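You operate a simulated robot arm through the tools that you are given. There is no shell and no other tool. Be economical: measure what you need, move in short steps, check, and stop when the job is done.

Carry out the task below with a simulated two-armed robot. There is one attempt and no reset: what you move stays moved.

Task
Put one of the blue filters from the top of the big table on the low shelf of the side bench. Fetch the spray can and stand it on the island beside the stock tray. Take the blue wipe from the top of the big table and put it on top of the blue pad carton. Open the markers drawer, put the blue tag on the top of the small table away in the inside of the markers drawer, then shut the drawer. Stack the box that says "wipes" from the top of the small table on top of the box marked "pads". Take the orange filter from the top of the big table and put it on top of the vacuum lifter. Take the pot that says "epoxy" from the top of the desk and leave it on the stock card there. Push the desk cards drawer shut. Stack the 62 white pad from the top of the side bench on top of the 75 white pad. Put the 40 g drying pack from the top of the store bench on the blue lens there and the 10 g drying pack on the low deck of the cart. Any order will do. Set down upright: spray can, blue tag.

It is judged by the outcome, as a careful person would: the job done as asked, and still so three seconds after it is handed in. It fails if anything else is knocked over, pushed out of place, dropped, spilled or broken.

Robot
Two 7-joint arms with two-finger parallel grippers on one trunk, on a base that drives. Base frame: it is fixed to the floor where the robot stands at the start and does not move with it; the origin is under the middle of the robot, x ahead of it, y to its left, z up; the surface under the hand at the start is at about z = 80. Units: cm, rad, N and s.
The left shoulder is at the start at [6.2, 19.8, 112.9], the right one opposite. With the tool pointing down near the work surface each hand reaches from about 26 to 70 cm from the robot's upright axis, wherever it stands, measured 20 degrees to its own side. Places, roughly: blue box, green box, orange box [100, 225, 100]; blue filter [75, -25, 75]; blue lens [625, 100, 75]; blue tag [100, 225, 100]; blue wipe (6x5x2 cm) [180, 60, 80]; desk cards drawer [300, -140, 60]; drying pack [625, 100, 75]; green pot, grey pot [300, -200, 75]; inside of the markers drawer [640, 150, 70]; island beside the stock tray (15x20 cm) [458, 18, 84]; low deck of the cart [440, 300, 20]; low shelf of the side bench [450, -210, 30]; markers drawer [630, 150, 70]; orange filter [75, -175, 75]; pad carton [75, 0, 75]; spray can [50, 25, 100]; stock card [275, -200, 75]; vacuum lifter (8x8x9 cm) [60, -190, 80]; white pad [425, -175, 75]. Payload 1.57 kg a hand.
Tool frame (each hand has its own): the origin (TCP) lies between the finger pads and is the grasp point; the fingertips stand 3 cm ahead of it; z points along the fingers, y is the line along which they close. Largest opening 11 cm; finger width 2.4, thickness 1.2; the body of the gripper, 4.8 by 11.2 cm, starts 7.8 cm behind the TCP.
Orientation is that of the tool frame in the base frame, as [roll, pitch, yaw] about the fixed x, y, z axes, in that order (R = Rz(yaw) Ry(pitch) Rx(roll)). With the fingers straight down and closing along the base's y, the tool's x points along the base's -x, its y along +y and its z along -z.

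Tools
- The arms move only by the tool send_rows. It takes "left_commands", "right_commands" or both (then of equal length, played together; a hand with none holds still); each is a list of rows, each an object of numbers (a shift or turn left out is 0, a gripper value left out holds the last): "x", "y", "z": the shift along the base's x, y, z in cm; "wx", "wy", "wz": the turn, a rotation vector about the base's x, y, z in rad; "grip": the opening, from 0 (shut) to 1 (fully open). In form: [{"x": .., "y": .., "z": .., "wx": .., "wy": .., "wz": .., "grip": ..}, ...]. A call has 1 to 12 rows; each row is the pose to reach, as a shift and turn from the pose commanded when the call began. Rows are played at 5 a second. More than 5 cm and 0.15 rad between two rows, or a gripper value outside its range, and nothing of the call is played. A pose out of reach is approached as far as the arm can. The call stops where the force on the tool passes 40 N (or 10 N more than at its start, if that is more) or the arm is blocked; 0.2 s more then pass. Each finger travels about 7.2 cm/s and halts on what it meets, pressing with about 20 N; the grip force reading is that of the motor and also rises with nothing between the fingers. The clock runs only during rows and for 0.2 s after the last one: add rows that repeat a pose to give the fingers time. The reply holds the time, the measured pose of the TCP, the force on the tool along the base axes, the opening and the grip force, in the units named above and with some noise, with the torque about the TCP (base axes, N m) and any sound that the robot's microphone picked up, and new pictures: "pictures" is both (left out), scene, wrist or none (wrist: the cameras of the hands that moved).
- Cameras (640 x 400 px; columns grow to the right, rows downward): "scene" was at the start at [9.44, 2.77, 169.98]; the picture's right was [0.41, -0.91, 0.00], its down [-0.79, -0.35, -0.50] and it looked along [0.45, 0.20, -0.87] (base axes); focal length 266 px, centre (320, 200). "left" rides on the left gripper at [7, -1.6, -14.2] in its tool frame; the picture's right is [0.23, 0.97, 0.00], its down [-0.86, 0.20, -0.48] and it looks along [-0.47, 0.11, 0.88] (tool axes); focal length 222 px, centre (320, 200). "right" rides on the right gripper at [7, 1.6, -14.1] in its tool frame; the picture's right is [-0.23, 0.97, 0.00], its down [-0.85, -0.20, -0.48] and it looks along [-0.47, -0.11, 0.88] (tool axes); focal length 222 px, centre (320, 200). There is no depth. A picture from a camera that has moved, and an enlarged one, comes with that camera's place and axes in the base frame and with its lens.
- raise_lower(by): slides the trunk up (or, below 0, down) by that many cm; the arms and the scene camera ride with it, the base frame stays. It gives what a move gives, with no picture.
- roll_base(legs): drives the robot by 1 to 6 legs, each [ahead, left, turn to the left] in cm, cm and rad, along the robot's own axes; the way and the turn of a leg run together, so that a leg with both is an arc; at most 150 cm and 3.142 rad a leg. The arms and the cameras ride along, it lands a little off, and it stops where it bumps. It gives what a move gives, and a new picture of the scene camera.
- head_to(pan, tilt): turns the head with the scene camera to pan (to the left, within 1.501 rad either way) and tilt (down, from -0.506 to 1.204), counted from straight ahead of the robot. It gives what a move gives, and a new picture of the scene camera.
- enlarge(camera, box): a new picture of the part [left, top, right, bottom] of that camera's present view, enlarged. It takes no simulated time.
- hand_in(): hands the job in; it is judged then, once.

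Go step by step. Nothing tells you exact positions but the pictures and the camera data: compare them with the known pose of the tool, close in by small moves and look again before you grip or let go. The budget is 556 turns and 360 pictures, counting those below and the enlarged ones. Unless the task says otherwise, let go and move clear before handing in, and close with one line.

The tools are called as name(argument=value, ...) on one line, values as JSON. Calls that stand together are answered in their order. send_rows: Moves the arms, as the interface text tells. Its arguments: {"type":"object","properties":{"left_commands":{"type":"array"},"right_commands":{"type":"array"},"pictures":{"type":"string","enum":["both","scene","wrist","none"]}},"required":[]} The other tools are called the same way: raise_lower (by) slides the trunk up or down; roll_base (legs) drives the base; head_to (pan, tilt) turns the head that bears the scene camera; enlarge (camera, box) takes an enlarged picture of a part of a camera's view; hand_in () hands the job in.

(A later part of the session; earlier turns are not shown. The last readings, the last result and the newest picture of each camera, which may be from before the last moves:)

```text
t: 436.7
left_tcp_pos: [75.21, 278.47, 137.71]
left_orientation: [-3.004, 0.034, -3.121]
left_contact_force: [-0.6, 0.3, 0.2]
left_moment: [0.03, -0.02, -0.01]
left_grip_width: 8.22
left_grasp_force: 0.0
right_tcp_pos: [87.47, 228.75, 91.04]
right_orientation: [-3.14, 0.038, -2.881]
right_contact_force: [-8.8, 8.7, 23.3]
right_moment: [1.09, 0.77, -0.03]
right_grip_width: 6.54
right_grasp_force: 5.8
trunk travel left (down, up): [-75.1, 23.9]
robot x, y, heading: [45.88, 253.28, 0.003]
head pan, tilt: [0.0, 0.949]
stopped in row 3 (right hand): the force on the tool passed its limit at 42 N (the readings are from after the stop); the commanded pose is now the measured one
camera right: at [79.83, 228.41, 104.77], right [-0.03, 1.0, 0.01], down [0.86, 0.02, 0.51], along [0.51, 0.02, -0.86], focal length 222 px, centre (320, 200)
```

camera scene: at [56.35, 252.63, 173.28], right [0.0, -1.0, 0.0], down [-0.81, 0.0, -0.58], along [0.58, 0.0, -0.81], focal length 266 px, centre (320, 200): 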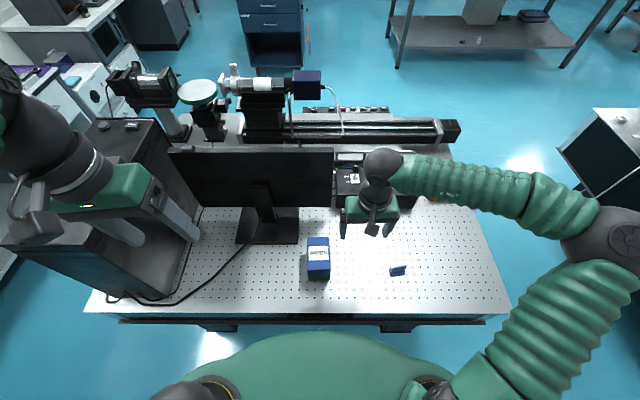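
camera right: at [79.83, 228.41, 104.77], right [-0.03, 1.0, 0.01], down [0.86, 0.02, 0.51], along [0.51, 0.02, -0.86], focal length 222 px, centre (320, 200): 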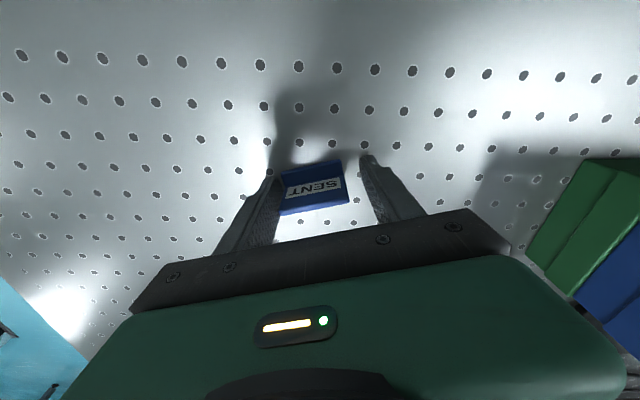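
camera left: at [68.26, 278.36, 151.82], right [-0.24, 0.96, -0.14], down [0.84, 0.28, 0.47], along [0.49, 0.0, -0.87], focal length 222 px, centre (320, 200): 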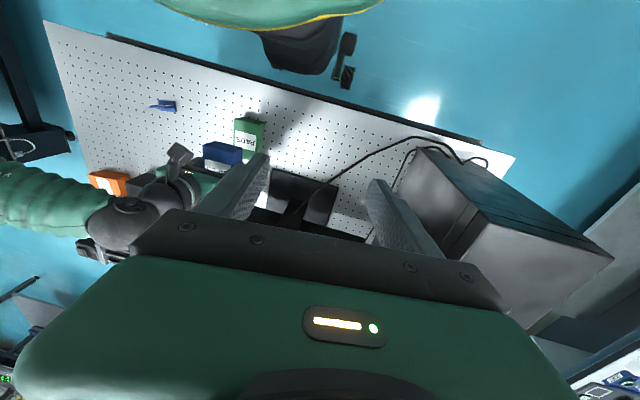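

send_rows(right_commands=[{"z": 0.4, "y": -0.5}, {"z": 0.5, "y": -0.5, "grip": 0.5}, {"z": 0.5, "y": -0.5, "grip": 0.42}, {"z": 0.5, "y": -0.5, "grip": 0.4}, {"z": 0.5, "y": -0.5, "grip": 0.4}], pictures="none")

send_rows(right_commands=[{"z": 3}, {"z": 7}, {"z": 11}, {"z": 15}, {"z": 15}], pictures="wrist")

```text
t: 437.9
left_tcp_pos: [75.91, 277.7, 137.68]
left_orientation: [-3.01, 0.03, -3.122]
left_contact_force: [0.2, 0.3, 0.2]
left_moment: [0.01, 0.0, 0.01]
left_grip_width: 8.24
left_grasp_force: 0.0
right_tcp_pos: [87.73, 227.45, 91.27]
right_orientation: [-3.141, 0.035, -2.881]
right_contact_force: [0.5, -0.1, 0.1]
right_moment: [-0.01, -0.01, 0.0]
right_grip_width: 4.92
right_grasp_force: 19.8
trunk travel left (down, up): [-75.1, 23.9]
robot x, y, heading: [45.94, 253.43, 0.005]
head pan, tilt: [0.0, 0.949]
```

```text
t: 439.1
left_tcp_pos: [75.95, 277.94, 137.75]
left_orientation: [-3.01, 0.03, -3.123]
left_contact_force: [-0.5, 0.1, 1.0]
left_moment: [0.04, 0.02, 0.03]
left_grip_width: 8.24
left_grasp_force: 0.1
right_tcp_pos: [88.03, 227.47, 106.37]
right_orientation: [-3.142, 0.034, -2.882]
right_contact_force: [-0.4, 0.7, -0.8]
right_moment: [0.01, -0.05, 0.02]
right_grip_width: 4.96
right_grasp_force: 19.8
trunk travel left (down, up): [-75.1, 23.9]
robot x, y, heading: [45.98, 253.13, 0.003]
head pan, tilt: [0.0, 0.949]
camera right: at [80.38, 227.26, 120.07], right [-0.03, 1.0, 0.01], down [0.86, 0.02, 0.51], along [0.51, 0.02, -0.86], focal length 222 px, centre (320, 200)
```

right: 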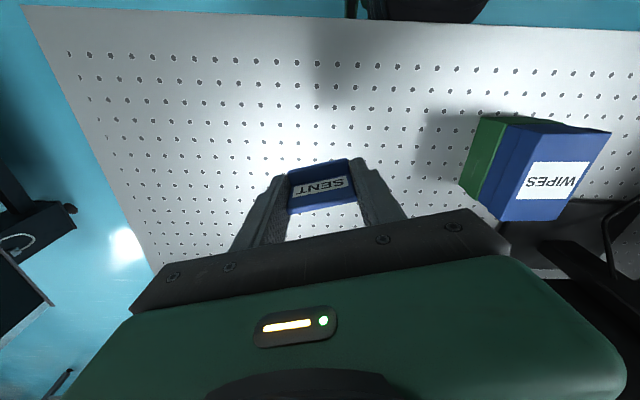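

The tag is held upright. I drive back through the lanes to the store bench and the markers drawer.

raise_lower(by=12)

send_rows(right_commands=[{"z": 4, "y": 1}, {"z": 8, "y": 2}, {"z": 12, "y": 3}], pictures="none")

roll_base(legs=[[-40, 0, 0], [0, -103, 0]])

```text
t: 440.6
left_tcp_pos: [75.8, 277.75, 149.7]
left_orientation: [-3.009, 0.029, -3.122]
left_contact_force: [-1.1, 0.3, 0.4]
left_moment: [0.01, -0.01, 0.0]
left_grip_width: 8.22
left_grasp_force: 0.2
right_tcp_pos: [87.88, 227.63, 118.25]
right_orientation: [-3.141, 0.033, -2.88]
right_contact_force: [0.0, 0.6, -0.2]
right_moment: [0.04, -0.05, -0.02]
right_grip_width: 4.92
right_grasp_force: 20.1
trunk travel left (down, up): [-87.1, 11.9]
robot x, y, heading: [45.8, 253.05, -0.003]
head pan, tilt: [0.0, 0.949]
```

```text
t: 441.4
left_tcp_pos: [75.99, 277.78, 149.7]
left_orientation: [-3.01, 0.029, -3.122]
left_contact_force: [0.8, -0.9, 0.0]
left_moment: [0.0, -0.01, 0.03]
left_grip_width: 8.25
left_grasp_force: 0.1
right_tcp_pos: [87.85, 230.36, 130.58]
right_orientation: [-3.14, 0.033, -2.881]
right_contact_force: [0.2, -0.1, -0.7]
right_moment: [0.02, 0.01, 0.02]
right_grip_width: 4.95
right_grasp_force: 19.6
trunk travel left (down, up): [-87.1, 11.9]
robot x, y, heading: [45.76, 253.11, 0.002]
head pan, tilt: [0.0, 0.949]
```

```text
t: 448.8
left_tcp_pos: [35.08, 175.54, 149.67]
left_orientation: [-3.006, 0.026, -3.125]
left_contact_force: [-1.1, 0.2, -0.2]
left_moment: [0.0, 0.01, -0.02]
left_grip_width: 8.26
left_grasp_force: 0.1
right_tcp_pos: [46.95, 128.14, 130.79]
right_orientation: [-3.138, 0.034, -2.886]
right_contact_force: [-0.1, 0.1, 0.5]
right_moment: [0.01, 0.0, -0.02]
right_grip_width: 4.92
right_grasp_force: 19.7
trunk travel left (down, up): [-87.1, 11.9]
robot x, y, heading: [4.48, 150.5, -0.005]
head pan, tilt: [0.0, 0.949]
camera scene: at [15.49, 150.91, 185.28], right [0.0, -1.0, 0.0], down [-0.81, 0.0, -0.58], along [0.58, 0.0, -0.81], focal length 266 px, centre (320, 200)
```

scene: 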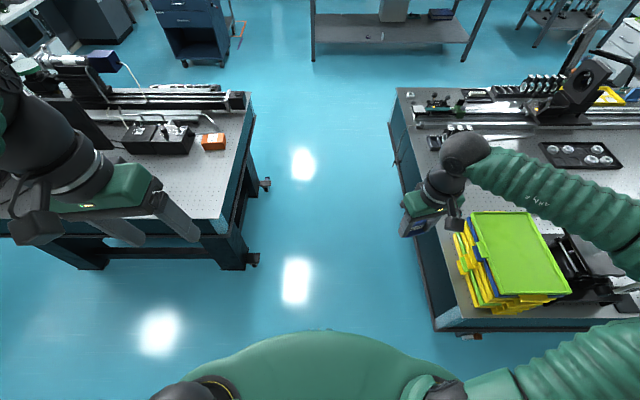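

roll_base(legs=[[130, 0, 0.003], [130, 0, 0], [0, 66, 0], [135, 0, 0], [118, 0, 0]])

head_to(pan=-0.5, tilt=0.7)

```text
t: 476.6
left_tcp_pos: [546.89, 244.36, 149.77]
left_orientation: [-3.008, 0.031, -3.122]
left_contact_force: [-0.2, 0.1, -1.6]
left_moment: [-0.05, -0.02, 0.02]
left_grip_width: 8.25
left_grasp_force: 0.0
right_tcp_pos: [558.88, 196.96, 130.67]
right_orientation: [-3.14, 0.038, -2.886]
right_contact_force: [0.8, 0.3, 0.0]
right_moment: [0.0, 0.0, -0.02]
right_grip_width: 4.92
right_grasp_force: 20.0
trunk travel left (down, up): [-87.1, 11.9]
robot x, y, heading: [516.89, 219.3, -0.0]
head pan, tilt: [0.0, 0.949]
camera scene: at [527.4, 219.54, 185.29], right [0.0, -1.0, 0.0], down [-0.81, 0.0, -0.58], along [0.58, 0.0, -0.81], focal length 266 px, centre (320, 200)
```

scene: 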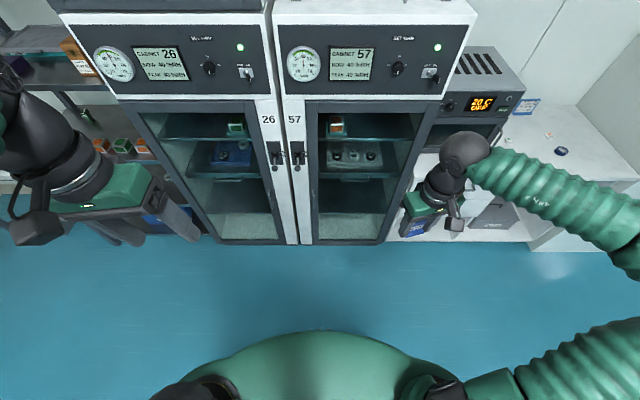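

```text
t: 477.6
left_tcp_pos: [547.2, 244.32, 149.77]
left_orientation: [-3.009, 0.028, -3.122]
left_contact_force: [-0.2, 0.4, -0.7]
left_moment: [0.01, -0.02, 0.0]
left_grip_width: 8.24
left_grasp_force: 0.1
right_tcp_pos: [559.16, 197.01, 130.53]
right_orientation: [-3.14, 0.036, -2.883]
right_contact_force: [-0.6, -0.4, -0.6]
right_moment: [0.03, 0.03, 0.0]
right_grip_width: 4.93
right_grasp_force: 20.1
trunk travel left (down, up): [-87.1, 11.9]
robot x, y, heading: [517.08, 220.03, 0.003]
head pan, tilt: [-0.499, 0.7]
camera scene: at [527.87, 215.46, 187.24], right [-0.48, -0.88, 0.0], down [-0.57, 0.31, -0.76], along [0.67, -0.36, -0.65], focal length 266 px, centre (320, 200)
```

scene: 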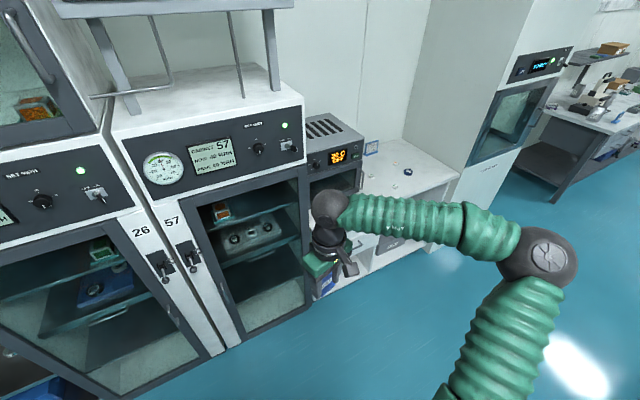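

roll_base(legs=[[8, -88, 0]])

head_to(pan=0.0, tilt=0.75)

enlarge(camera="scene", box=[180, 130, 460, 310])

```text
t: 482.2
left_tcp_pos: [554.98, 157.22, 149.74]
left_orientation: [-3.007, 0.029, -3.13]
left_contact_force: [0.6, 0.1, 0.3]
left_moment: [-0.03, 0.0, -0.04]
left_grip_width: 8.25
left_grasp_force: 0.1
right_tcp_pos: [566.62, 109.78, 130.73]
right_orientation: [-3.137, 0.035, -2.888]
right_contact_force: [0.3, 0.7, 0.1]
right_moment: [0.05, -0.01, 0.02]
right_grip_width: 4.94
right_grasp_force: 20.3
trunk travel left (down, up): [-87.1, 11.9]
robot x, y, heading: [524.83, 132.6, -0.003]
head pan, tilt: [-0.499, 0.7]
camera scene: at [535.55, 128.58, 187.26], right [-0.48, -0.88, 0.0], down [-0.56, 0.31, -0.76], along [0.67, -0.37, -0.64], focal length 266 px, centre (320, 200)
```

scene: 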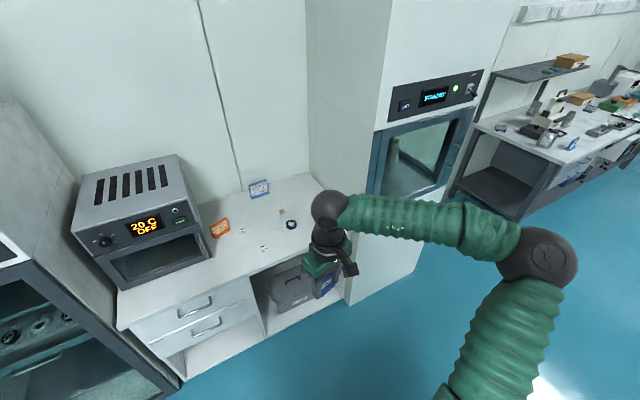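

```text
t: 483.1
left_tcp_pos: [555.09, 157.1, 149.72]
left_orientation: [-3.009, 0.029, -3.13]
left_contact_force: [0.2, -0.3, 0.4]
left_moment: [-0.01, 0.01, 0.02]
left_grip_width: 8.24
left_grasp_force: 0.1
right_tcp_pos: [566.6, 109.58, 130.66]
right_orientation: [-3.14, 0.034, -2.888]
right_contact_force: [0.5, 1.1, -0.1]
right_moment: [0.0, -0.01, 0.04]
right_grip_width: 4.94
right_grasp_force: 20.6
trunk travel left (down, up): [-87.1, 11.9]
robot x, y, heading: [524.64, 132.57, -0.003]
head pan, tilt: [0.0, 0.75]
camera scene: at [536.41, 132.43, 186.83], right [-0.01, -1.0, 0.0], down [-0.68, 0.0, -0.73], along [0.73, -0.01, -0.68], focal length 266 px, centre (320, 200)
```

scene: 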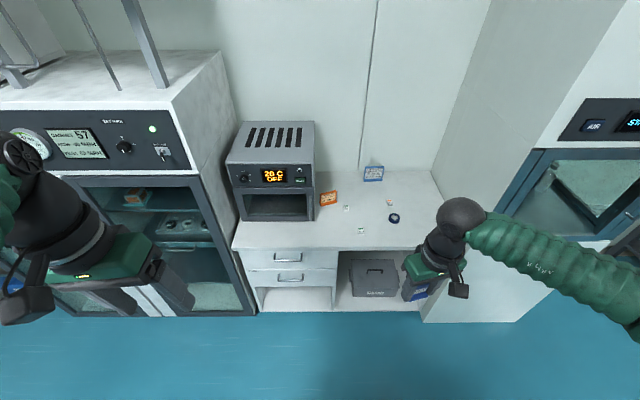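

```text
2.22 times, centred on (320, 220) of scene
camera zoom: at [536.41, 132.43, 186.83], right [-0.01, -1.0, 0.0], down [-0.68, 0.0, -0.73], along [0.73, -0.01, -0.68], focal length 592 px, centre (320, 156)
```

zoom: 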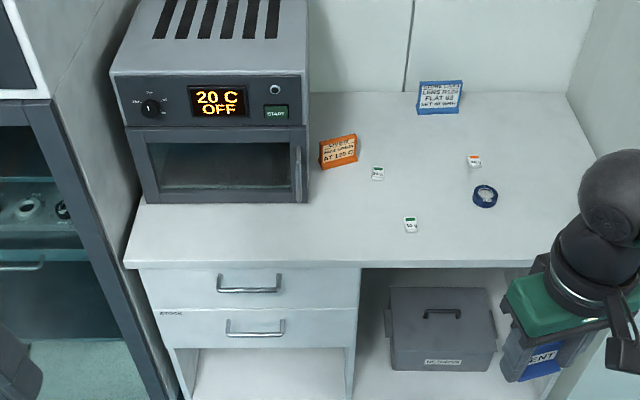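

enlarge(camera="scene", box=[235, 235, 345, 300])

enlarge(camera="scene", box=[330, 190, 410, 240])

```text
5.82 times, centred on (290, 268) of scene
camera zoom: at [536.41, 132.43, 186.83], right [-0.01, -1.0, 0.0], down [-0.68, 0.0, -0.73], along [0.73, -0.01, -0.68], focal length 1550 px, centre (494, -193)
```

zoom: 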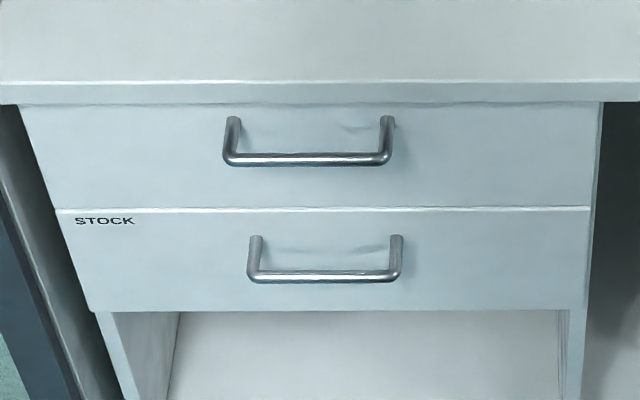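

```text
8.00 times, centred on (370, 215) of scene
camera zoom: at [536.41, 132.43, 186.83], right [-0.01, -1.0, 0.0], down [-0.68, 0.0, -0.73], along [0.73, -0.01, -0.68], focal length 2131 px, centre (-80, 80)
```

zoom: 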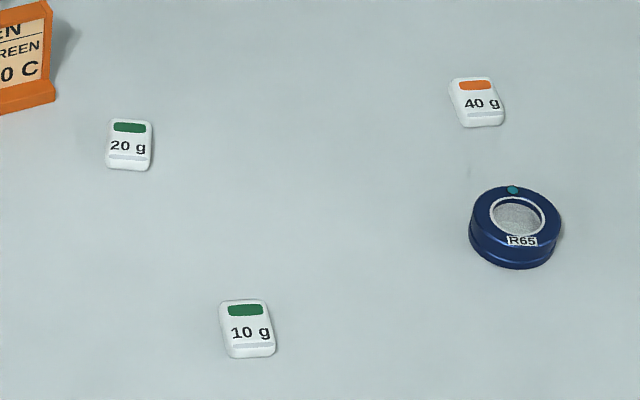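

The packs read 20 g, 10 g and 40 g, and the blue lens "R65" lies right of them. The lower drawer says STOCK; I lower the view to read the upper one.

roll_base(legs=[[0, 18, 0]])

raise_lower(by=-36)

head_to(pan=0.0, tilt=0.6)

enlarge(camera="scene", box=[250, 190, 410, 300])

```text
t: 484.6
left_tcp_pos: [555.16, 172.58, 150.08]
left_orientation: [-3.023, 0.029, -3.132]
left_contact_force: [0.3, 0.2, 0.4]
left_moment: [0.01, 0.03, -0.02]
left_grip_width: 8.24
left_grasp_force: 0.0
right_tcp_pos: [566.82, 125.32, 130.22]
right_orientation: [3.129, 0.039, -2.892]
right_contact_force: [-0.2, -1.0, -0.2]
right_moment: [0.06, -0.01, -0.01]
right_grip_width: 4.93
right_grasp_force: 20.1
trunk travel left (down, up): [-87.1, 11.9]
robot x, y, heading: [525.03, 150.74, -0.012]
head pan, tilt: [0.0, 0.75]
camera scene: at [536.58, 146.62, 186.79], right [-0.01, -1.0, -0.02], down [-0.68, 0.02, -0.73], along [0.73, 0.01, -0.68], focal length 266 px, centre (320, 200)
```

scene: 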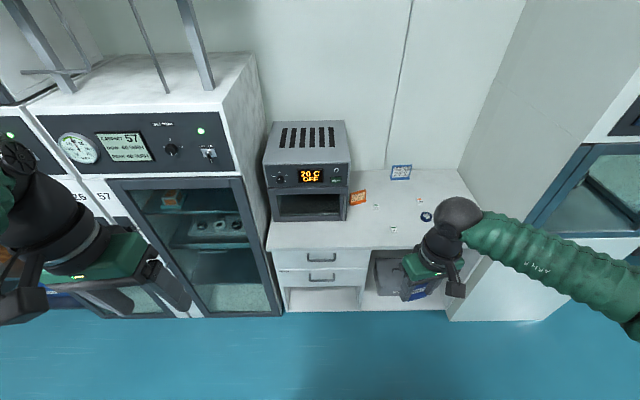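

```text
t: 488.1
left_tcp_pos: [555.16, 175.27, 113.68]
left_orientation: [-3.003, 0.03, -3.131]
left_contact_force: [-0.8, -0.1, 0.3]
left_moment: [-0.01, -0.04, -0.03]
left_grip_width: 8.25
left_grasp_force: 0.0
right_tcp_pos: [566.7, 127.66, 94.7]
right_orientation: [-3.135, 0.037, -2.893]
right_contact_force: [0.2, 0.1, -0.3]
right_moment: [0.02, 0.01, 0.01]
right_grip_width: 4.91
right_grasp_force: 20.0
trunk travel left (down, up): [-51.1, 47.9]
robot x, y, heading: [524.72, 150.19, -0.004]
head pan, tilt: [0.0, 0.75]
```

```text
t: 488.8
left_tcp_pos: [555.04, 175.13, 113.68]
left_orientation: [-3.004, 0.032, -3.13]
left_contact_force: [0.4, -0.5, -0.7]
left_moment: [-0.01, 0.03, 0.0]
left_grip_width: 8.26
left_grasp_force: 0.1
right_tcp_pos: [566.64, 127.56, 94.7]
right_orientation: [-3.136, 0.035, -2.892]
right_contact_force: [0.2, 0.0, -0.9]
right_moment: [0.0, -0.03, 0.01]
right_grip_width: 4.98
right_grasp_force: 19.6
trunk travel left (down, up): [-51.1, 47.9]
robot x, y, heading: [525.15, 150.37, -0.006]
head pan, tilt: [0.0, 0.6]
camera scene: at [537.03, 150.0, 152.11], right [-0.01, -1.0, 0.0], down [-0.57, 0.0, -0.82], along [0.82, -0.01, -0.57], focal length 266 px, centre (320, 200)
```

scene: 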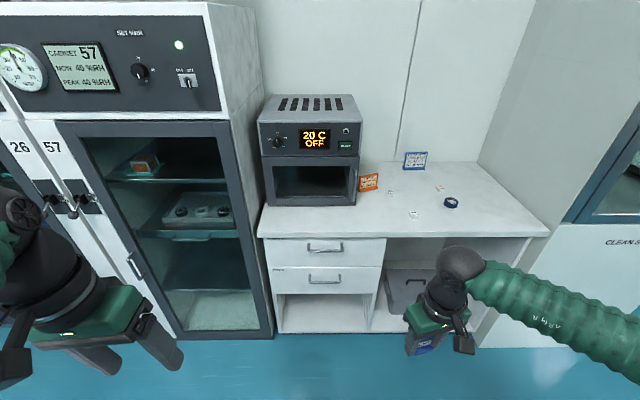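

```text
3.64 times, centred on (330, 245) of scene
camera zoom: at [537.03, 150.0, 152.11], right [-0.01, -1.0, 0.0], down [-0.57, 0.0, -0.82], along [0.82, -0.01, -0.57], focal length 968 px, centre (284, 36)
```

zoom: 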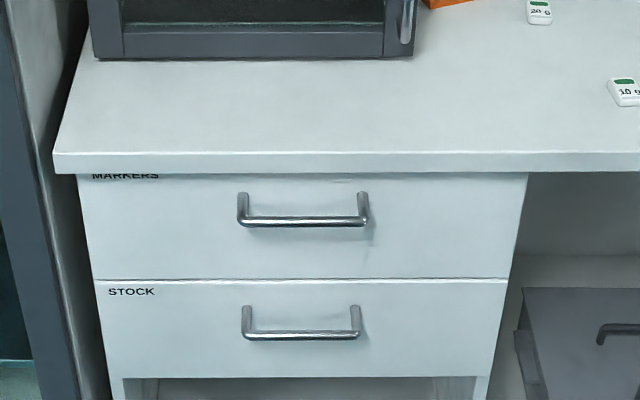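

The upper drawer says MARKERS; its handle bar is at about [614,147,73.5] under the bench edge, so I will grip it with a horizontal left hand. I move up and start turning that hand.

roll_base(legs=[[14, 0, 0.005]])

send_rows(left_commands=[{"x": 4, "y": -1, "z": -2}, {"x": 8, "y": -2, "z": -4}, {"x": 12, "y": -3, "z": -6}, {"x": 16, "y": -4, "z": -8}, {"x": 20, "y": -5, "z": -10}, {"x": 24, "y": -6, "z": -12}, {"x": 24, "y": -6, "z": -12}], pictures="none")

send_rows(left_commands=[{"wy": -0.14}, {"wy": -0.28}, {"wy": -0.42}, {"wy": -0.56}, {"wy": -0.7}, {"wy": -0.84}, {"wy": -0.98}, {"wy": -1.12}, {"wy": -1.26}, {"wy": -1.4}, {"wy": -1.54}], pictures="scene")

```text
t: 490.2
left_tcp_pos: [568.89, 175.32, 113.62]
left_orientation: [-3.006, 0.029, -3.127]
left_contact_force: [-0.1, 0.3, 0.0]
left_moment: [0.03, 0.02, -0.01]
left_grip_width: 8.23
left_grasp_force: 0.1
right_tcp_pos: [580.77, 127.79, 94.68]
right_orientation: [-3.138, 0.035, -2.888]
right_contact_force: [0.0, -0.1, 0.0]
right_moment: [-0.03, -0.02, 0.01]
right_grip_width: 4.95
right_grasp_force: 19.7
trunk travel left (down, up): [-51.1, 47.9]
robot x, y, heading: [539.25, 149.88, -0.001]
head pan, tilt: [0.0, 0.6]
camera scene: at [550.93, 150.03, 152.12], right [0.0, -1.0, 0.0], down [-0.57, 0.0, -0.82], along [0.82, 0.0, -0.57], focal length 266 px, centre (320, 200)
```

scene: 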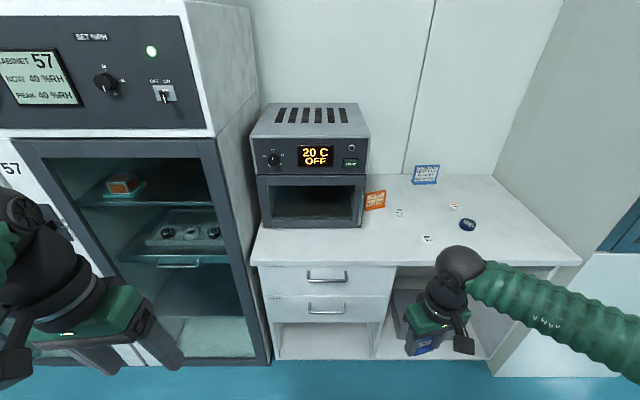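

```text
t: 491.8
left_tcp_pos: [593.07, 169.23, 101.59]
left_orientation: [-3.004, 0.032, -3.125]
left_contact_force: [-0.4, 0.5, 1.1]
left_moment: [0.0, -0.03, 0.01]
left_grip_width: 8.26
left_grasp_force: 0.2
right_tcp_pos: [580.7, 127.85, 94.77]
right_orientation: [-3.137, 0.037, -2.886]
right_contact_force: [0.0, -0.6, -0.6]
right_moment: [0.03, -0.03, 0.0]
right_grip_width: 4.93
right_grasp_force: 19.7
trunk travel left (down, up): [-51.1, 47.9]
robot x, y, heading: [538.61, 150.31, -0.004]
head pan, tilt: [0.0, 0.6]
```

```text
t: 494.2
left_tcp_pos: [593.53, 169.64, 101.57]
left_orientation: [-1.568, 1.558, -1.71]
left_contact_force: [0.8, 0.1, 0.1]
left_moment: [-0.01, 0.0, 0.02]
left_grip_width: 8.25
left_grasp_force: 0.0
left hand out of reach, approached as far as the arm can: row 7, 11
right_tcp_pos: [580.89, 127.86, 94.73]
right_orientation: [-3.137, 0.032, -2.885]
right_contact_force: [1.3, 0.3, -0.9]
right_moment: [0.01, 0.0, -0.01]
right_grip_width: 4.93
right_grasp_force: 20.3
trunk travel left (down, up): [-51.1, 47.9]
robot x, y, heading: [539.07, 150.02, 0.003]
head pan, tilt: [0.0, 0.6]
camera scene: at [551.32, 150.04, 152.09], right [0.0, -1.0, 0.0], down [-0.57, 0.0, -0.82], along [0.82, 0.0, -0.57], focal length 266 px, centre (320, 200)
```

scene: 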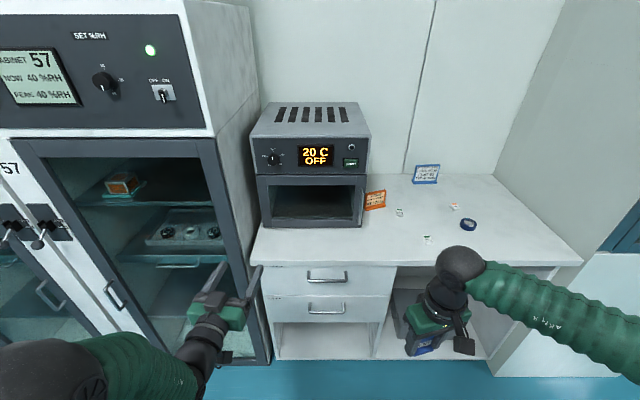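

send_rows(left_commands=[{"wx": 0.14}, {"wx": 0.28}, {"wx": 0.42}, {"wx": 0.56}, {"wx": 0.7}, {"wx": 0.84}, {"wx": 0.98}, {"wx": 1.12}, {"wx": 1.26}, {"wx": 1.4}, {"wx": 1.54}], pictures="both")

```text
t: 495.1
left_tcp_pos: [591.88, 180.96, 106.44]
left_orientation: [1.406, 1.243, 1.513]
left_contact_force: [-0.9, -0.7, 1.4]
left_moment: [0.0, 0.02, -0.01]
left_grip_width: 8.26
left_grasp_force: 0.0
right_tcp_pos: [580.64, 128.22, 94.92]
right_orientation: [-3.134, 0.037, -2.887]
right_contact_force: [0.4, -0.1, -0.3]
right_moment: [-0.02, 0.0, -0.02]
right_grip_width: 4.92
right_grasp_force: 20.0
trunk travel left (down, up): [-51.1, 47.9]
robot x, y, heading: [539.02, 150.24, 0.002]
head pan, tilt: [0.0, 0.6]
stopped in row 4 (left hand): the arm was blocked; the commanded pose is now the measured one
camera scene: at [551.03, 150.43, 152.09], right [0.0, -1.0, 0.0], down [-0.57, 0.0, -0.82], along [0.82, 0.0, -0.57], focal length 266 px, centre (320, 200)
camera left: at [578.03, 180.56, 98.66], right [-0.1, 0.99, 0.1], down [-0.51, -0.14, 0.85], along [0.85, 0.04, 0.52], focal length 222 px, centre (320, 200)
```

scene: 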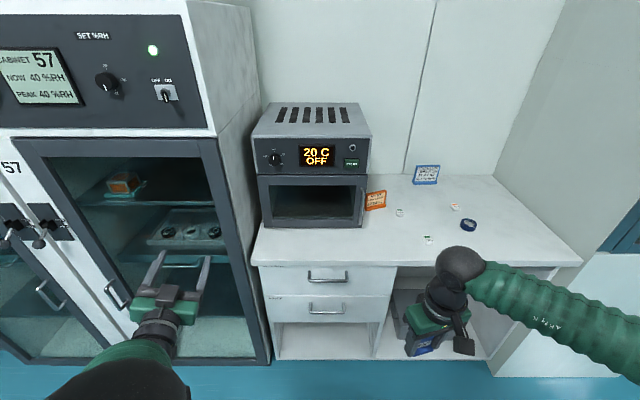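
left: 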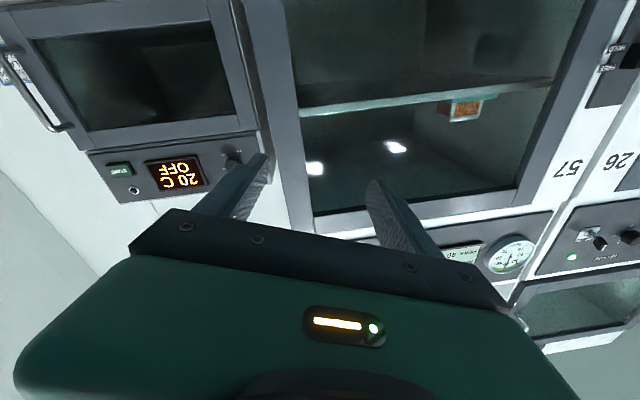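

Rolling that way is blocked by a joint; I try the other direction.

send_rows(left_commands=[{"wx": -0.14, "y": -2, "z": -1}, {"wx": -0.28, "y": -4, "z": -2}, {"wx": -0.42, "y": -6, "z": -3}, {"wx": -0.56, "y": -8, "z": -4}, {"wx": -0.7, "y": -10, "z": -5}, {"wx": -0.84, "y": -12, "z": -6}, {"wx": -0.98, "y": -12, "z": -6}, {"wx": -1.12, "y": -12, "z": -6}, {"wx": -1.26, "y": -12, "z": -6}, {"wx": -1.4, "y": -12, "z": -6}, {"wx": -1.54, "y": -12, "z": -6}], pictures="scene")

```text
t: 495.8
left_tcp_pos: [588.53, 189.66, 109.67]
left_orientation: [-0.833, 1.43, -0.529]
left_contact_force: [0.7, 0.4, 0.8]
left_moment: [0.03, -0.01, -0.03]
left_grip_width: 8.23
left_grasp_force: 0.1
left hand out of reach, approached as far as the arm can: row 1, 2, 3
right_tcp_pos: [580.71, 128.14, 94.82]
right_orientation: [-3.132, 0.034, -2.887]
right_contact_force: [-0.2, 0.3, -0.8]
right_moment: [-0.01, 0.02, -0.03]
right_grip_width: 4.92
right_grasp_force: 19.4
trunk travel left (down, up): [-51.1, 47.9]
robot x, y, heading: [539.03, 150.12, 0.002]
head pan, tilt: [0.0, 0.6]
stopped in row 3 (left hand): the arm was blocked; the commanded pose is now the measured one
camera scene: at [551.07, 150.36, 152.16], right [0.0, -1.0, 0.0], down [-0.57, 0.0, -0.82], along [0.82, 0.0, -0.57], focal length 266 px, centre (320, 200)
```

scene: 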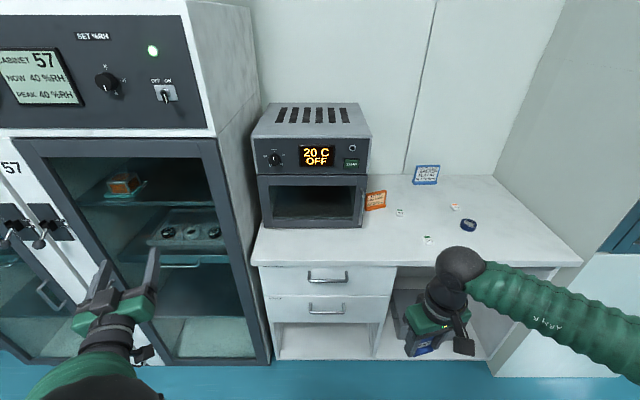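

send_rows(left_commands=[{"wy": 0.14, "y": -1, "x": -1}, {"wy": 0.28, "y": -2, "x": -2}, {"wy": 0.42, "y": -4, "x": -3}, {"wy": 0.56, "y": -6, "x": -4}, {"wy": 0.7, "y": -8, "x": -4}, {"wy": 0.84, "y": -10, "x": -4}, {"wy": 0.98, "y": -12, "x": -4}, {"wy": 1.12, "y": -14, "x": -4}, {"wy": 1.26, "y": -16, "x": -4}, {"wy": 1.4, "y": -18, "x": -4}, {"wy": 1.54, "y": -20, "x": -4}], pictures="scene")

```text
t: 496.3
left_tcp_pos: [579.42, 201.45, 110.28]
left_orientation: [-1.858, 1.484, -1.232]
left_contact_force: [-1.1, -0.4, 1.0]
left_moment: [-0.02, -0.02, -0.03]
left_grip_width: 8.22
left_grasp_force: 0.1
left hand out of reach, approached as far as the arm can: row 1
right_tcp_pos: [580.33, 127.96, 94.96]
right_orientation: [-3.134, 0.037, -2.888]
right_contact_force: [0.0, 0.2, -1.1]
right_moment: [-0.01, 0.01, 0.03]
right_grip_width: 4.93
right_grasp_force: 20.4
trunk travel left (down, up): [-51.1, 47.9]
robot x, y, heading: [539.15, 150.31, 0.0]
head pan, tilt: [0.0, 0.6]
stopped in row 2 (left hand): the arm was blocked; the commanded pose is now the measured one
camera scene: at [550.69, 150.14, 152.21], right [0.0, -1.0, 0.0], down [-0.56, 0.0, -0.83], along [0.83, 0.0, -0.56], focal length 266 px, centre (320, 200)
```

scene: 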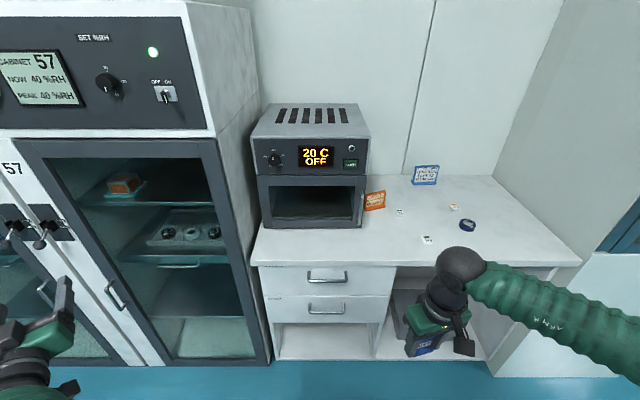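

send_rows(left_commands=[{"x": -2, "z": 1}, {"x": -4, "z": 2}, {"x": -6, "z": 3}, {"x": -6, "z": 3}], pictures="none")

```text
t: 497.5
left_tcp_pos: [572.67, 204.3, 112.18]
left_orientation: [-1.768, 1.362, -1.119]
left_contact_force: [-0.5, 0.1, -0.3]
left_moment: [0.01, 0.03, 0.02]
left_grip_width: 8.25
left_grasp_force: 0.0
left hand out of reach, approached as far as the arm can: row 1, 2, 3, 4
right_tcp_pos: [580.62, 128.07, 94.75]
right_orientation: [-3.135, 0.037, -2.887]
right_contact_force: [0.7, 0.6, -0.9]
right_moment: [0.01, 0.01, 0.04]
right_grip_width: 4.94
right_grasp_force: 20.4
trunk travel left (down, up): [-51.1, 47.9]
robot x, y, heading: [538.71, 150.3, 0.001]
head pan, tilt: [0.0, 0.6]
stopped in row 4 (left hand): the arm was blocked; the commanded pose is now the measured one
```

send_rows(left_commands=[{"wx": -0.07, "wy": 0.1, "z": 0.5}, {"wx": -0.14, "wy": 0.2, "z": 1}, {"wx": -0.21, "wy": 0.3, "z": 2}, {"wx": -0.28, "wy": 0.4, "z": 3}, {"wx": -0.35, "wy": 0.5, "z": 4}, {"wx": -0.42, "wy": 0.6, "z": 5}], pictures="scene")

```text
t: 498.1
left_tcp_pos: [571.71, 205.55, 111.2]
left_orientation: [-2.169, 1.124, -1.531]
left_contact_force: [0.1, -0.1, 0.2]
left_moment: [0.0, 0.0, 0.01]
left_grip_width: 8.25
left_grasp_force: 0.2
right_tcp_pos: [580.6, 127.98, 94.82]
right_orientation: [-3.135, 0.037, -2.887]
right_contact_force: [-0.9, -0.1, -1.2]
right_moment: [-0.04, -0.01, -0.02]
right_grip_width: 4.88
right_grasp_force: 20.0
trunk travel left (down, up): [-51.1, 47.9]
robot x, y, heading: [538.93, 150.29, 0.003]
head pan, tilt: [0.0, 0.6]
stopped in row 3 (left hand): the arm was blocked; the commanded pose is now the measured one
camera scene: at [551.02, 150.05, 151.96], right [0.0, -1.0, 0.0], down [-0.57, 0.0, -0.82], along [0.82, 0.0, -0.57], focal length 266 px, centre (320, 200)
```

scene: 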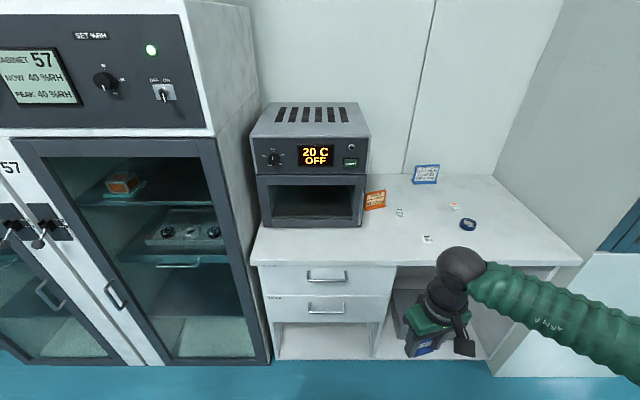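

head_to(pan=0.9, tilt=0.9)

```text
t: 499.3
left_tcp_pos: [571.83, 205.56, 111.38]
left_orientation: [-2.169, 1.124, -1.533]
left_contact_force: [-0.6, 0.4, -0.5]
left_moment: [0.06, 0.01, 0.01]
left_grip_width: 8.22
left_grasp_force: 0.1
right_tcp_pos: [580.55, 127.96, 94.88]
right_orientation: [-3.135, 0.035, -2.885]
right_contact_force: [0.5, 0.4, -0.6]
right_moment: [0.01, 0.0, 0.02]
right_grip_width: 4.94
right_grasp_force: 20.1
trunk travel left (down, up): [-51.1, 47.9]
robot x, y, heading: [538.67, 149.98, -0.001]
head pan, tilt: [0.901, 0.901]
camera scene: at [546.92, 155.95, 149.66], right [0.78, -0.62, 0.0], down [-0.49, -0.61, -0.62], along [0.39, 0.49, -0.78], focal length 266 px, centre (320, 200)
```

scene: 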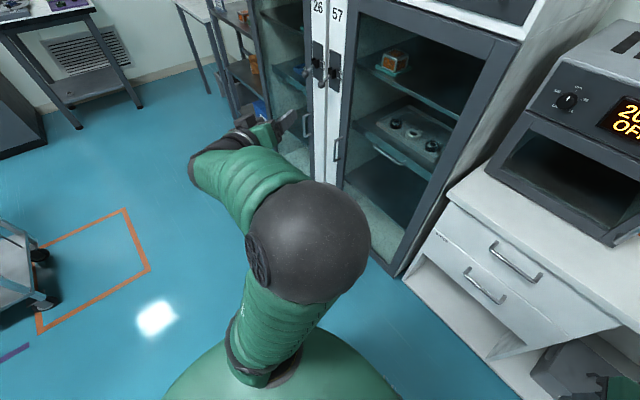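

roll_base(legs=[[-22, 0, 0]])

send_rows(left_commands=[{"x": 2.5}, {"x": 5}, {"x": 7.5}, {"x": 10}, {"x": 12.5}, {"x": 15}, {"x": 15}], pictures="scene")

```text
t: 501.0
left_tcp_pos: [549.32, 205.59, 111.34]
left_orientation: [-2.172, 1.126, -1.534]
left_contact_force: [-0.1, -0.7, -0.7]
left_moment: [-0.01, -0.02, -0.04]
left_grip_width: 8.24
left_grasp_force: 0.1
right_tcp_pos: [557.99, 127.99, 94.83]
right_orientation: [-3.136, 0.038, -2.887]
right_contact_force: [-0.9, 0.2, 0.4]
right_moment: [-0.01, -0.01, -0.02]
right_grip_width: 4.91
right_grasp_force: 20.2
trunk travel left (down, up): [-51.1, 47.9]
robot x, y, heading: [516.47, 150.3, -0.001]
head pan, tilt: [0.901, 0.901]
camera scene: at [524.46, 155.95, 149.64], right [0.78, -0.62, 0.0], down [-0.49, -0.61, -0.62], along [0.39, 0.49, -0.78], focal length 266 px, centre (320, 200)
```

scene: 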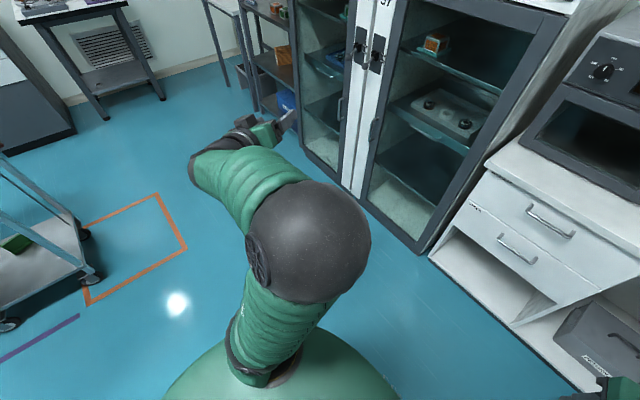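

```text
t: 502.6
left_tcp_pos: [564.31, 205.59, 111.52]
left_orientation: [-2.168, 1.124, -1.53]
left_contact_force: [0.4, 0.5, 0.0]
left_moment: [-0.01, 0.01, -0.02]
left_grip_width: 8.26
left_grasp_force: 0.2
right_tcp_pos: [558.03, 127.73, 94.9]
right_orientation: [-3.135, 0.038, -2.887]
right_contact_force: [-0.2, 0.8, 0.0]
right_moment: [-0.02, -0.01, -0.01]
right_grip_width: 4.93
right_grasp_force: 19.7
trunk travel left (down, up): [-51.1, 47.9]
robot x, y, heading: [516.27, 150.46, 0.001]
head pan, tilt: [0.901, 0.901]
camera scene: at [524.43, 155.96, 149.64], right [0.78, -0.62, 0.0], down [-0.49, -0.61, -0.62], along [0.39, 0.49, -0.78], focal length 266 px, centre (320, 200)
```

scene: 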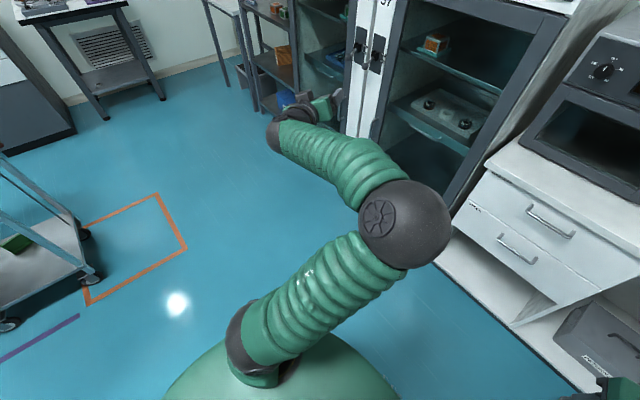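

send_rows(left_commands=[{"wx": -0.073, "wy": 0.108}, {"wx": -0.146, "wy": 0.216}, {"wx": -0.219, "wy": 0.324}, {"wx": -0.292, "wy": 0.432}, {"wx": -0.365, "wy": 0.54}, {"wx": -0.438, "wy": 0.648}, {"wx": -0.511, "wy": 0.756}, {"wx": -0.584, "wy": 0.864}, {"wx": -0.657, "wy": 0.972}, {"wx": -0.73, "wy": 1.08}], pictures="scene")

```text
t: 504.8
left_tcp_pos: [564.26, 205.69, 111.38]
left_orientation: [-3.08, 0.137, -2.165]
left_contact_force: [0.6, -0.2, 0.3]
left_moment: [0.0, 0.0, -0.01]
left_grip_width: 8.26
left_grasp_force: 0.0
left hand out of reach, approached as far as the arm can: row 10
right_tcp_pos: [557.95, 128.08, 94.83]
right_orientation: [-3.133, 0.038, -2.889]
right_contact_force: [0.3, -0.7, -0.1]
right_moment: [0.0, -0.01, -0.01]
right_grip_width: 4.91
right_grasp_force: 19.9
trunk travel left (down, up): [-51.1, 47.9]
robot x, y, heading: [516.44, 150.38, -0.0]
head pan, tilt: [0.901, 0.901]
camera scene: at [524.48, 156.15, 149.63], right [0.78, -0.62, 0.0], down [-0.49, -0.61, -0.62], along [0.39, 0.49, -0.78], focal length 266 px, centre (320, 200)
```

scene: 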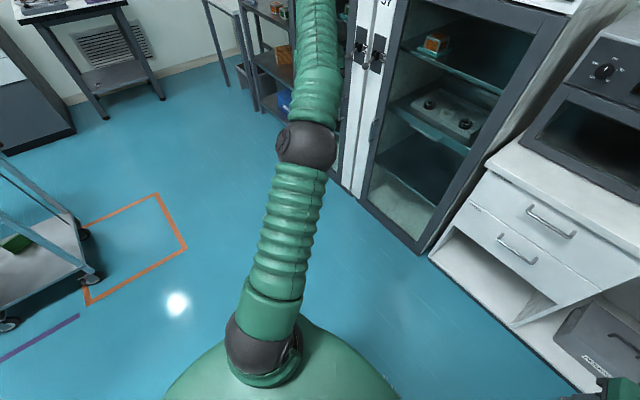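

The arm is free again. I now turn the hand about the vertical first and tilt afterwards, with the trunk lower.

send_rows(left_commands=[{"wz": -0.14, "y": -3}, {"wz": -0.28, "y": -6}, {"wz": -0.42, "y": -9}, {"wz": -0.56, "y": -12}, {"wz": -0.7, "y": -15}, {"wz": -0.84, "y": -18}, {"wz": -0.98, "y": -21}, {"wz": -1.12, "y": -24}, {"wz": -1.26, "y": -27}, {"wz": -1.4, "y": -30}, {"wz": -1.4, "y": -30}], pictures="none")

send_rows(left_commands=[{"wz": -0.14}, {"wz": -0.28}, {"wz": -0.42}, {"wz": -0.56}, {"wz": -0.7}, {"wz": -0.84}, {"wz": -0.98}, {"wz": -1.08}, {"wz": -1.08}], pictures="scene")

```text
t: 507.2
left_tcp_pos: [564.34, 175.53, 111.32]
left_orientation: [-3.079, 0.14, 2.713]
left_contact_force: [-0.2, 0.5, -0.3]
left_moment: [0.02, 0.01, 0.02]
left_grip_width: 8.23
left_grasp_force: 0.1
right_tcp_pos: [558.08, 127.91, 94.89]
right_orientation: [-3.135, 0.038, -2.887]
right_contact_force: [0.6, -1.5, -0.6]
right_moment: [0.02, -0.03, 0.0]
right_grip_width: 4.93
right_grasp_force: 19.9
trunk travel left (down, up): [-51.1, 47.9]
robot x, y, heading: [516.15, 150.22, -0.0]
head pan, tilt: [0.901, 0.901]
```

```text
t: 509.2
left_tcp_pos: [564.26, 175.65, 111.36]
left_orientation: [-3.078, 0.138, 1.635]
left_contact_force: [-0.8, -0.6, 0.5]
left_moment: [-0.02, -0.02, 0.03]
left_grip_width: 8.23
left_grasp_force: 0.3
right_tcp_pos: [558.06, 127.93, 95.02]
right_orientation: [-3.135, 0.039, -2.886]
right_contact_force: [0.6, 0.1, 0.3]
right_moment: [-0.01, -0.01, 0.0]
right_grip_width: 4.95
right_grasp_force: 19.9
trunk travel left (down, up): [-51.1, 47.9]
robot x, y, heading: [516.51, 149.96, -0.001]
head pan, tilt: [0.901, 0.901]
camera scene: at [524.51, 155.93, 149.64], right [0.78, -0.62, 0.0], down [-0.49, -0.61, -0.62], along [0.39, 0.49, -0.78], focal length 266 px, centre (320, 200)
```

scene: 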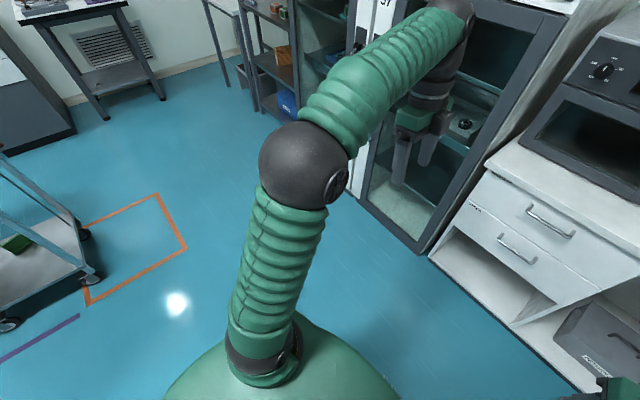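

raise_lower(by=-20)

send_rows(left_commands=[{"wy": -0.12, "x": 1}, {"wy": -0.24, "x": 2}, {"wy": -0.36, "x": 3}, {"wy": -0.48, "x": 4}, {"wy": -0.6, "x": 5}, {"wy": -0.72, "x": 6}, {"wy": -0.84, "x": 7}, {"wy": -0.96, "x": 8}], pictures="scene")

```text
t: 511.4
left_tcp_pos: [564.44, 175.5, 91.36]
left_orientation: [-3.078, 0.139, 1.636]
left_contact_force: [-0.1, 0.1, 0.6]
left_moment: [0.0, 0.03, 0.0]
left_grip_width: 8.26
left_grasp_force: 0.1
right_tcp_pos: [557.94, 127.96, 74.87]
right_orientation: [-3.134, 0.038, -2.886]
right_contact_force: [0.1, 1.0, -0.5]
right_moment: [0.01, -0.01, 0.01]
right_grip_width: 4.92
right_grasp_force: 19.7
trunk travel left (down, up): [-31.1, 67.9]
robot x, y, heading: [516.36, 150.36, -0.005]
head pan, tilt: [0.901, 0.901]
```

```text
t: 513.2
left_tcp_pos: [572.38, 175.61, 91.23]
left_orientation: [2.234, 0.133, 1.492]
left_contact_force: [0.3, -1.6, 0.0]
left_moment: [0.0, 0.02, -0.01]
left_grip_width: 8.27
left_grasp_force: 0.0
right_tcp_pos: [558.0, 127.95, 74.9]
right_orientation: [-3.134, 0.038, -2.886]
right_contact_force: [0.0, -0.6, -0.2]
right_moment: [-0.02, 0.0, 0.0]
right_grip_width: 4.91
right_grasp_force: 20.0
trunk travel left (down, up): [-31.1, 67.9]
robot x, y, heading: [516.7, 149.89, -0.003]
head pan, tilt: [0.901, 0.901]
camera scene: at [524.44, 155.94, 129.64], right [0.78, -0.62, 0.0], down [-0.49, -0.61, -0.62], along [0.39, 0.49, -0.78], focal length 266 px, centre (320, 200)
```

scene: 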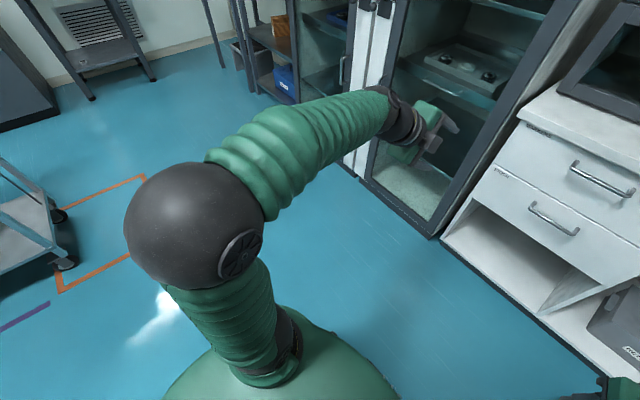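

send_rows(left_commands=[{"wy": -0.1, "wz": 0.05}, {"wy": -0.2, "wz": 0.1}, {"wy": -0.3, "wz": 0.15, "x": 2}, {"wy": -0.38, "wz": 0.17, "x": 4}, {"wy": -0.38, "wz": 0.17, "x": 4}], pictures="none")

head_to(pan=0.1, tilt=0.5)

```text
t: 514.4
left_tcp_pos: [576.43, 175.49, 91.5]
left_orientation: [1.85, 0.125, 1.617]
left_contact_force: [0.1, -0.2, -0.4]
left_moment: [-0.01, 0.03, 0.0]
left_grip_width: 8.25
left_grasp_force: 0.1
left hand out of reach, approached as far as the arm can: row 2, 3
right_tcp_pos: [558.03, 127.79, 74.85]
right_orientation: [-3.138, 0.04, -2.887]
right_contact_force: [-0.7, -1.4, 0.2]
right_moment: [0.0, -0.03, 0.0]
right_grip_width: 4.92
right_grasp_force: 20.0
trunk travel left (down, up): [-31.1, 67.9]
robot x, y, heading: [516.66, 150.11, 0.002]
head pan, tilt: [0.901, 0.901]
```

```text
t: 515.5
left_tcp_pos: [576.45, 175.67, 91.33]
left_orientation: [1.852, 0.124, 1.616]
left_contact_force: [1.0, 0.2, -0.3]
left_moment: [0.04, 0.01, 0.0]
left_grip_width: 8.23
left_grasp_force: 0.0
right_tcp_pos: [558.06, 127.97, 74.79]
right_orientation: [-3.134, 0.038, -2.887]
right_contact_force: [0.0, -0.5, -0.9]
right_moment: [-0.03, 0.01, 0.03]
right_grip_width: 4.92
right_grasp_force: 19.9
trunk travel left (down, up): [-31.1, 67.9]
robot x, y, heading: [516.38, 150.19, -0.003]
head pan, tilt: [0.099, 0.499]
camera scene: at [528.81, 151.0, 133.01], right [0.1, -1.0, 0.0], down [-0.48, -0.05, -0.88], along [0.87, 0.09, -0.48], focal length 266 px, centre (320, 200)
```

scene: 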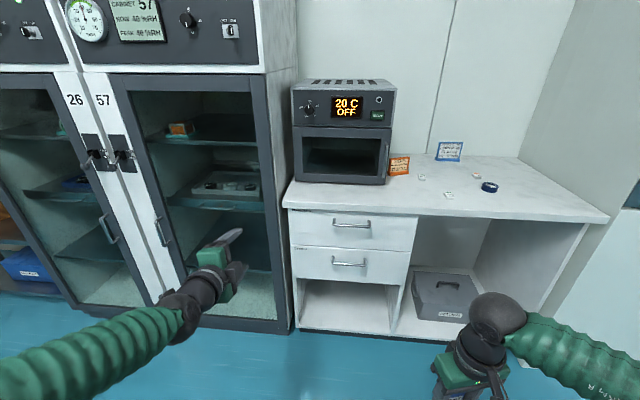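

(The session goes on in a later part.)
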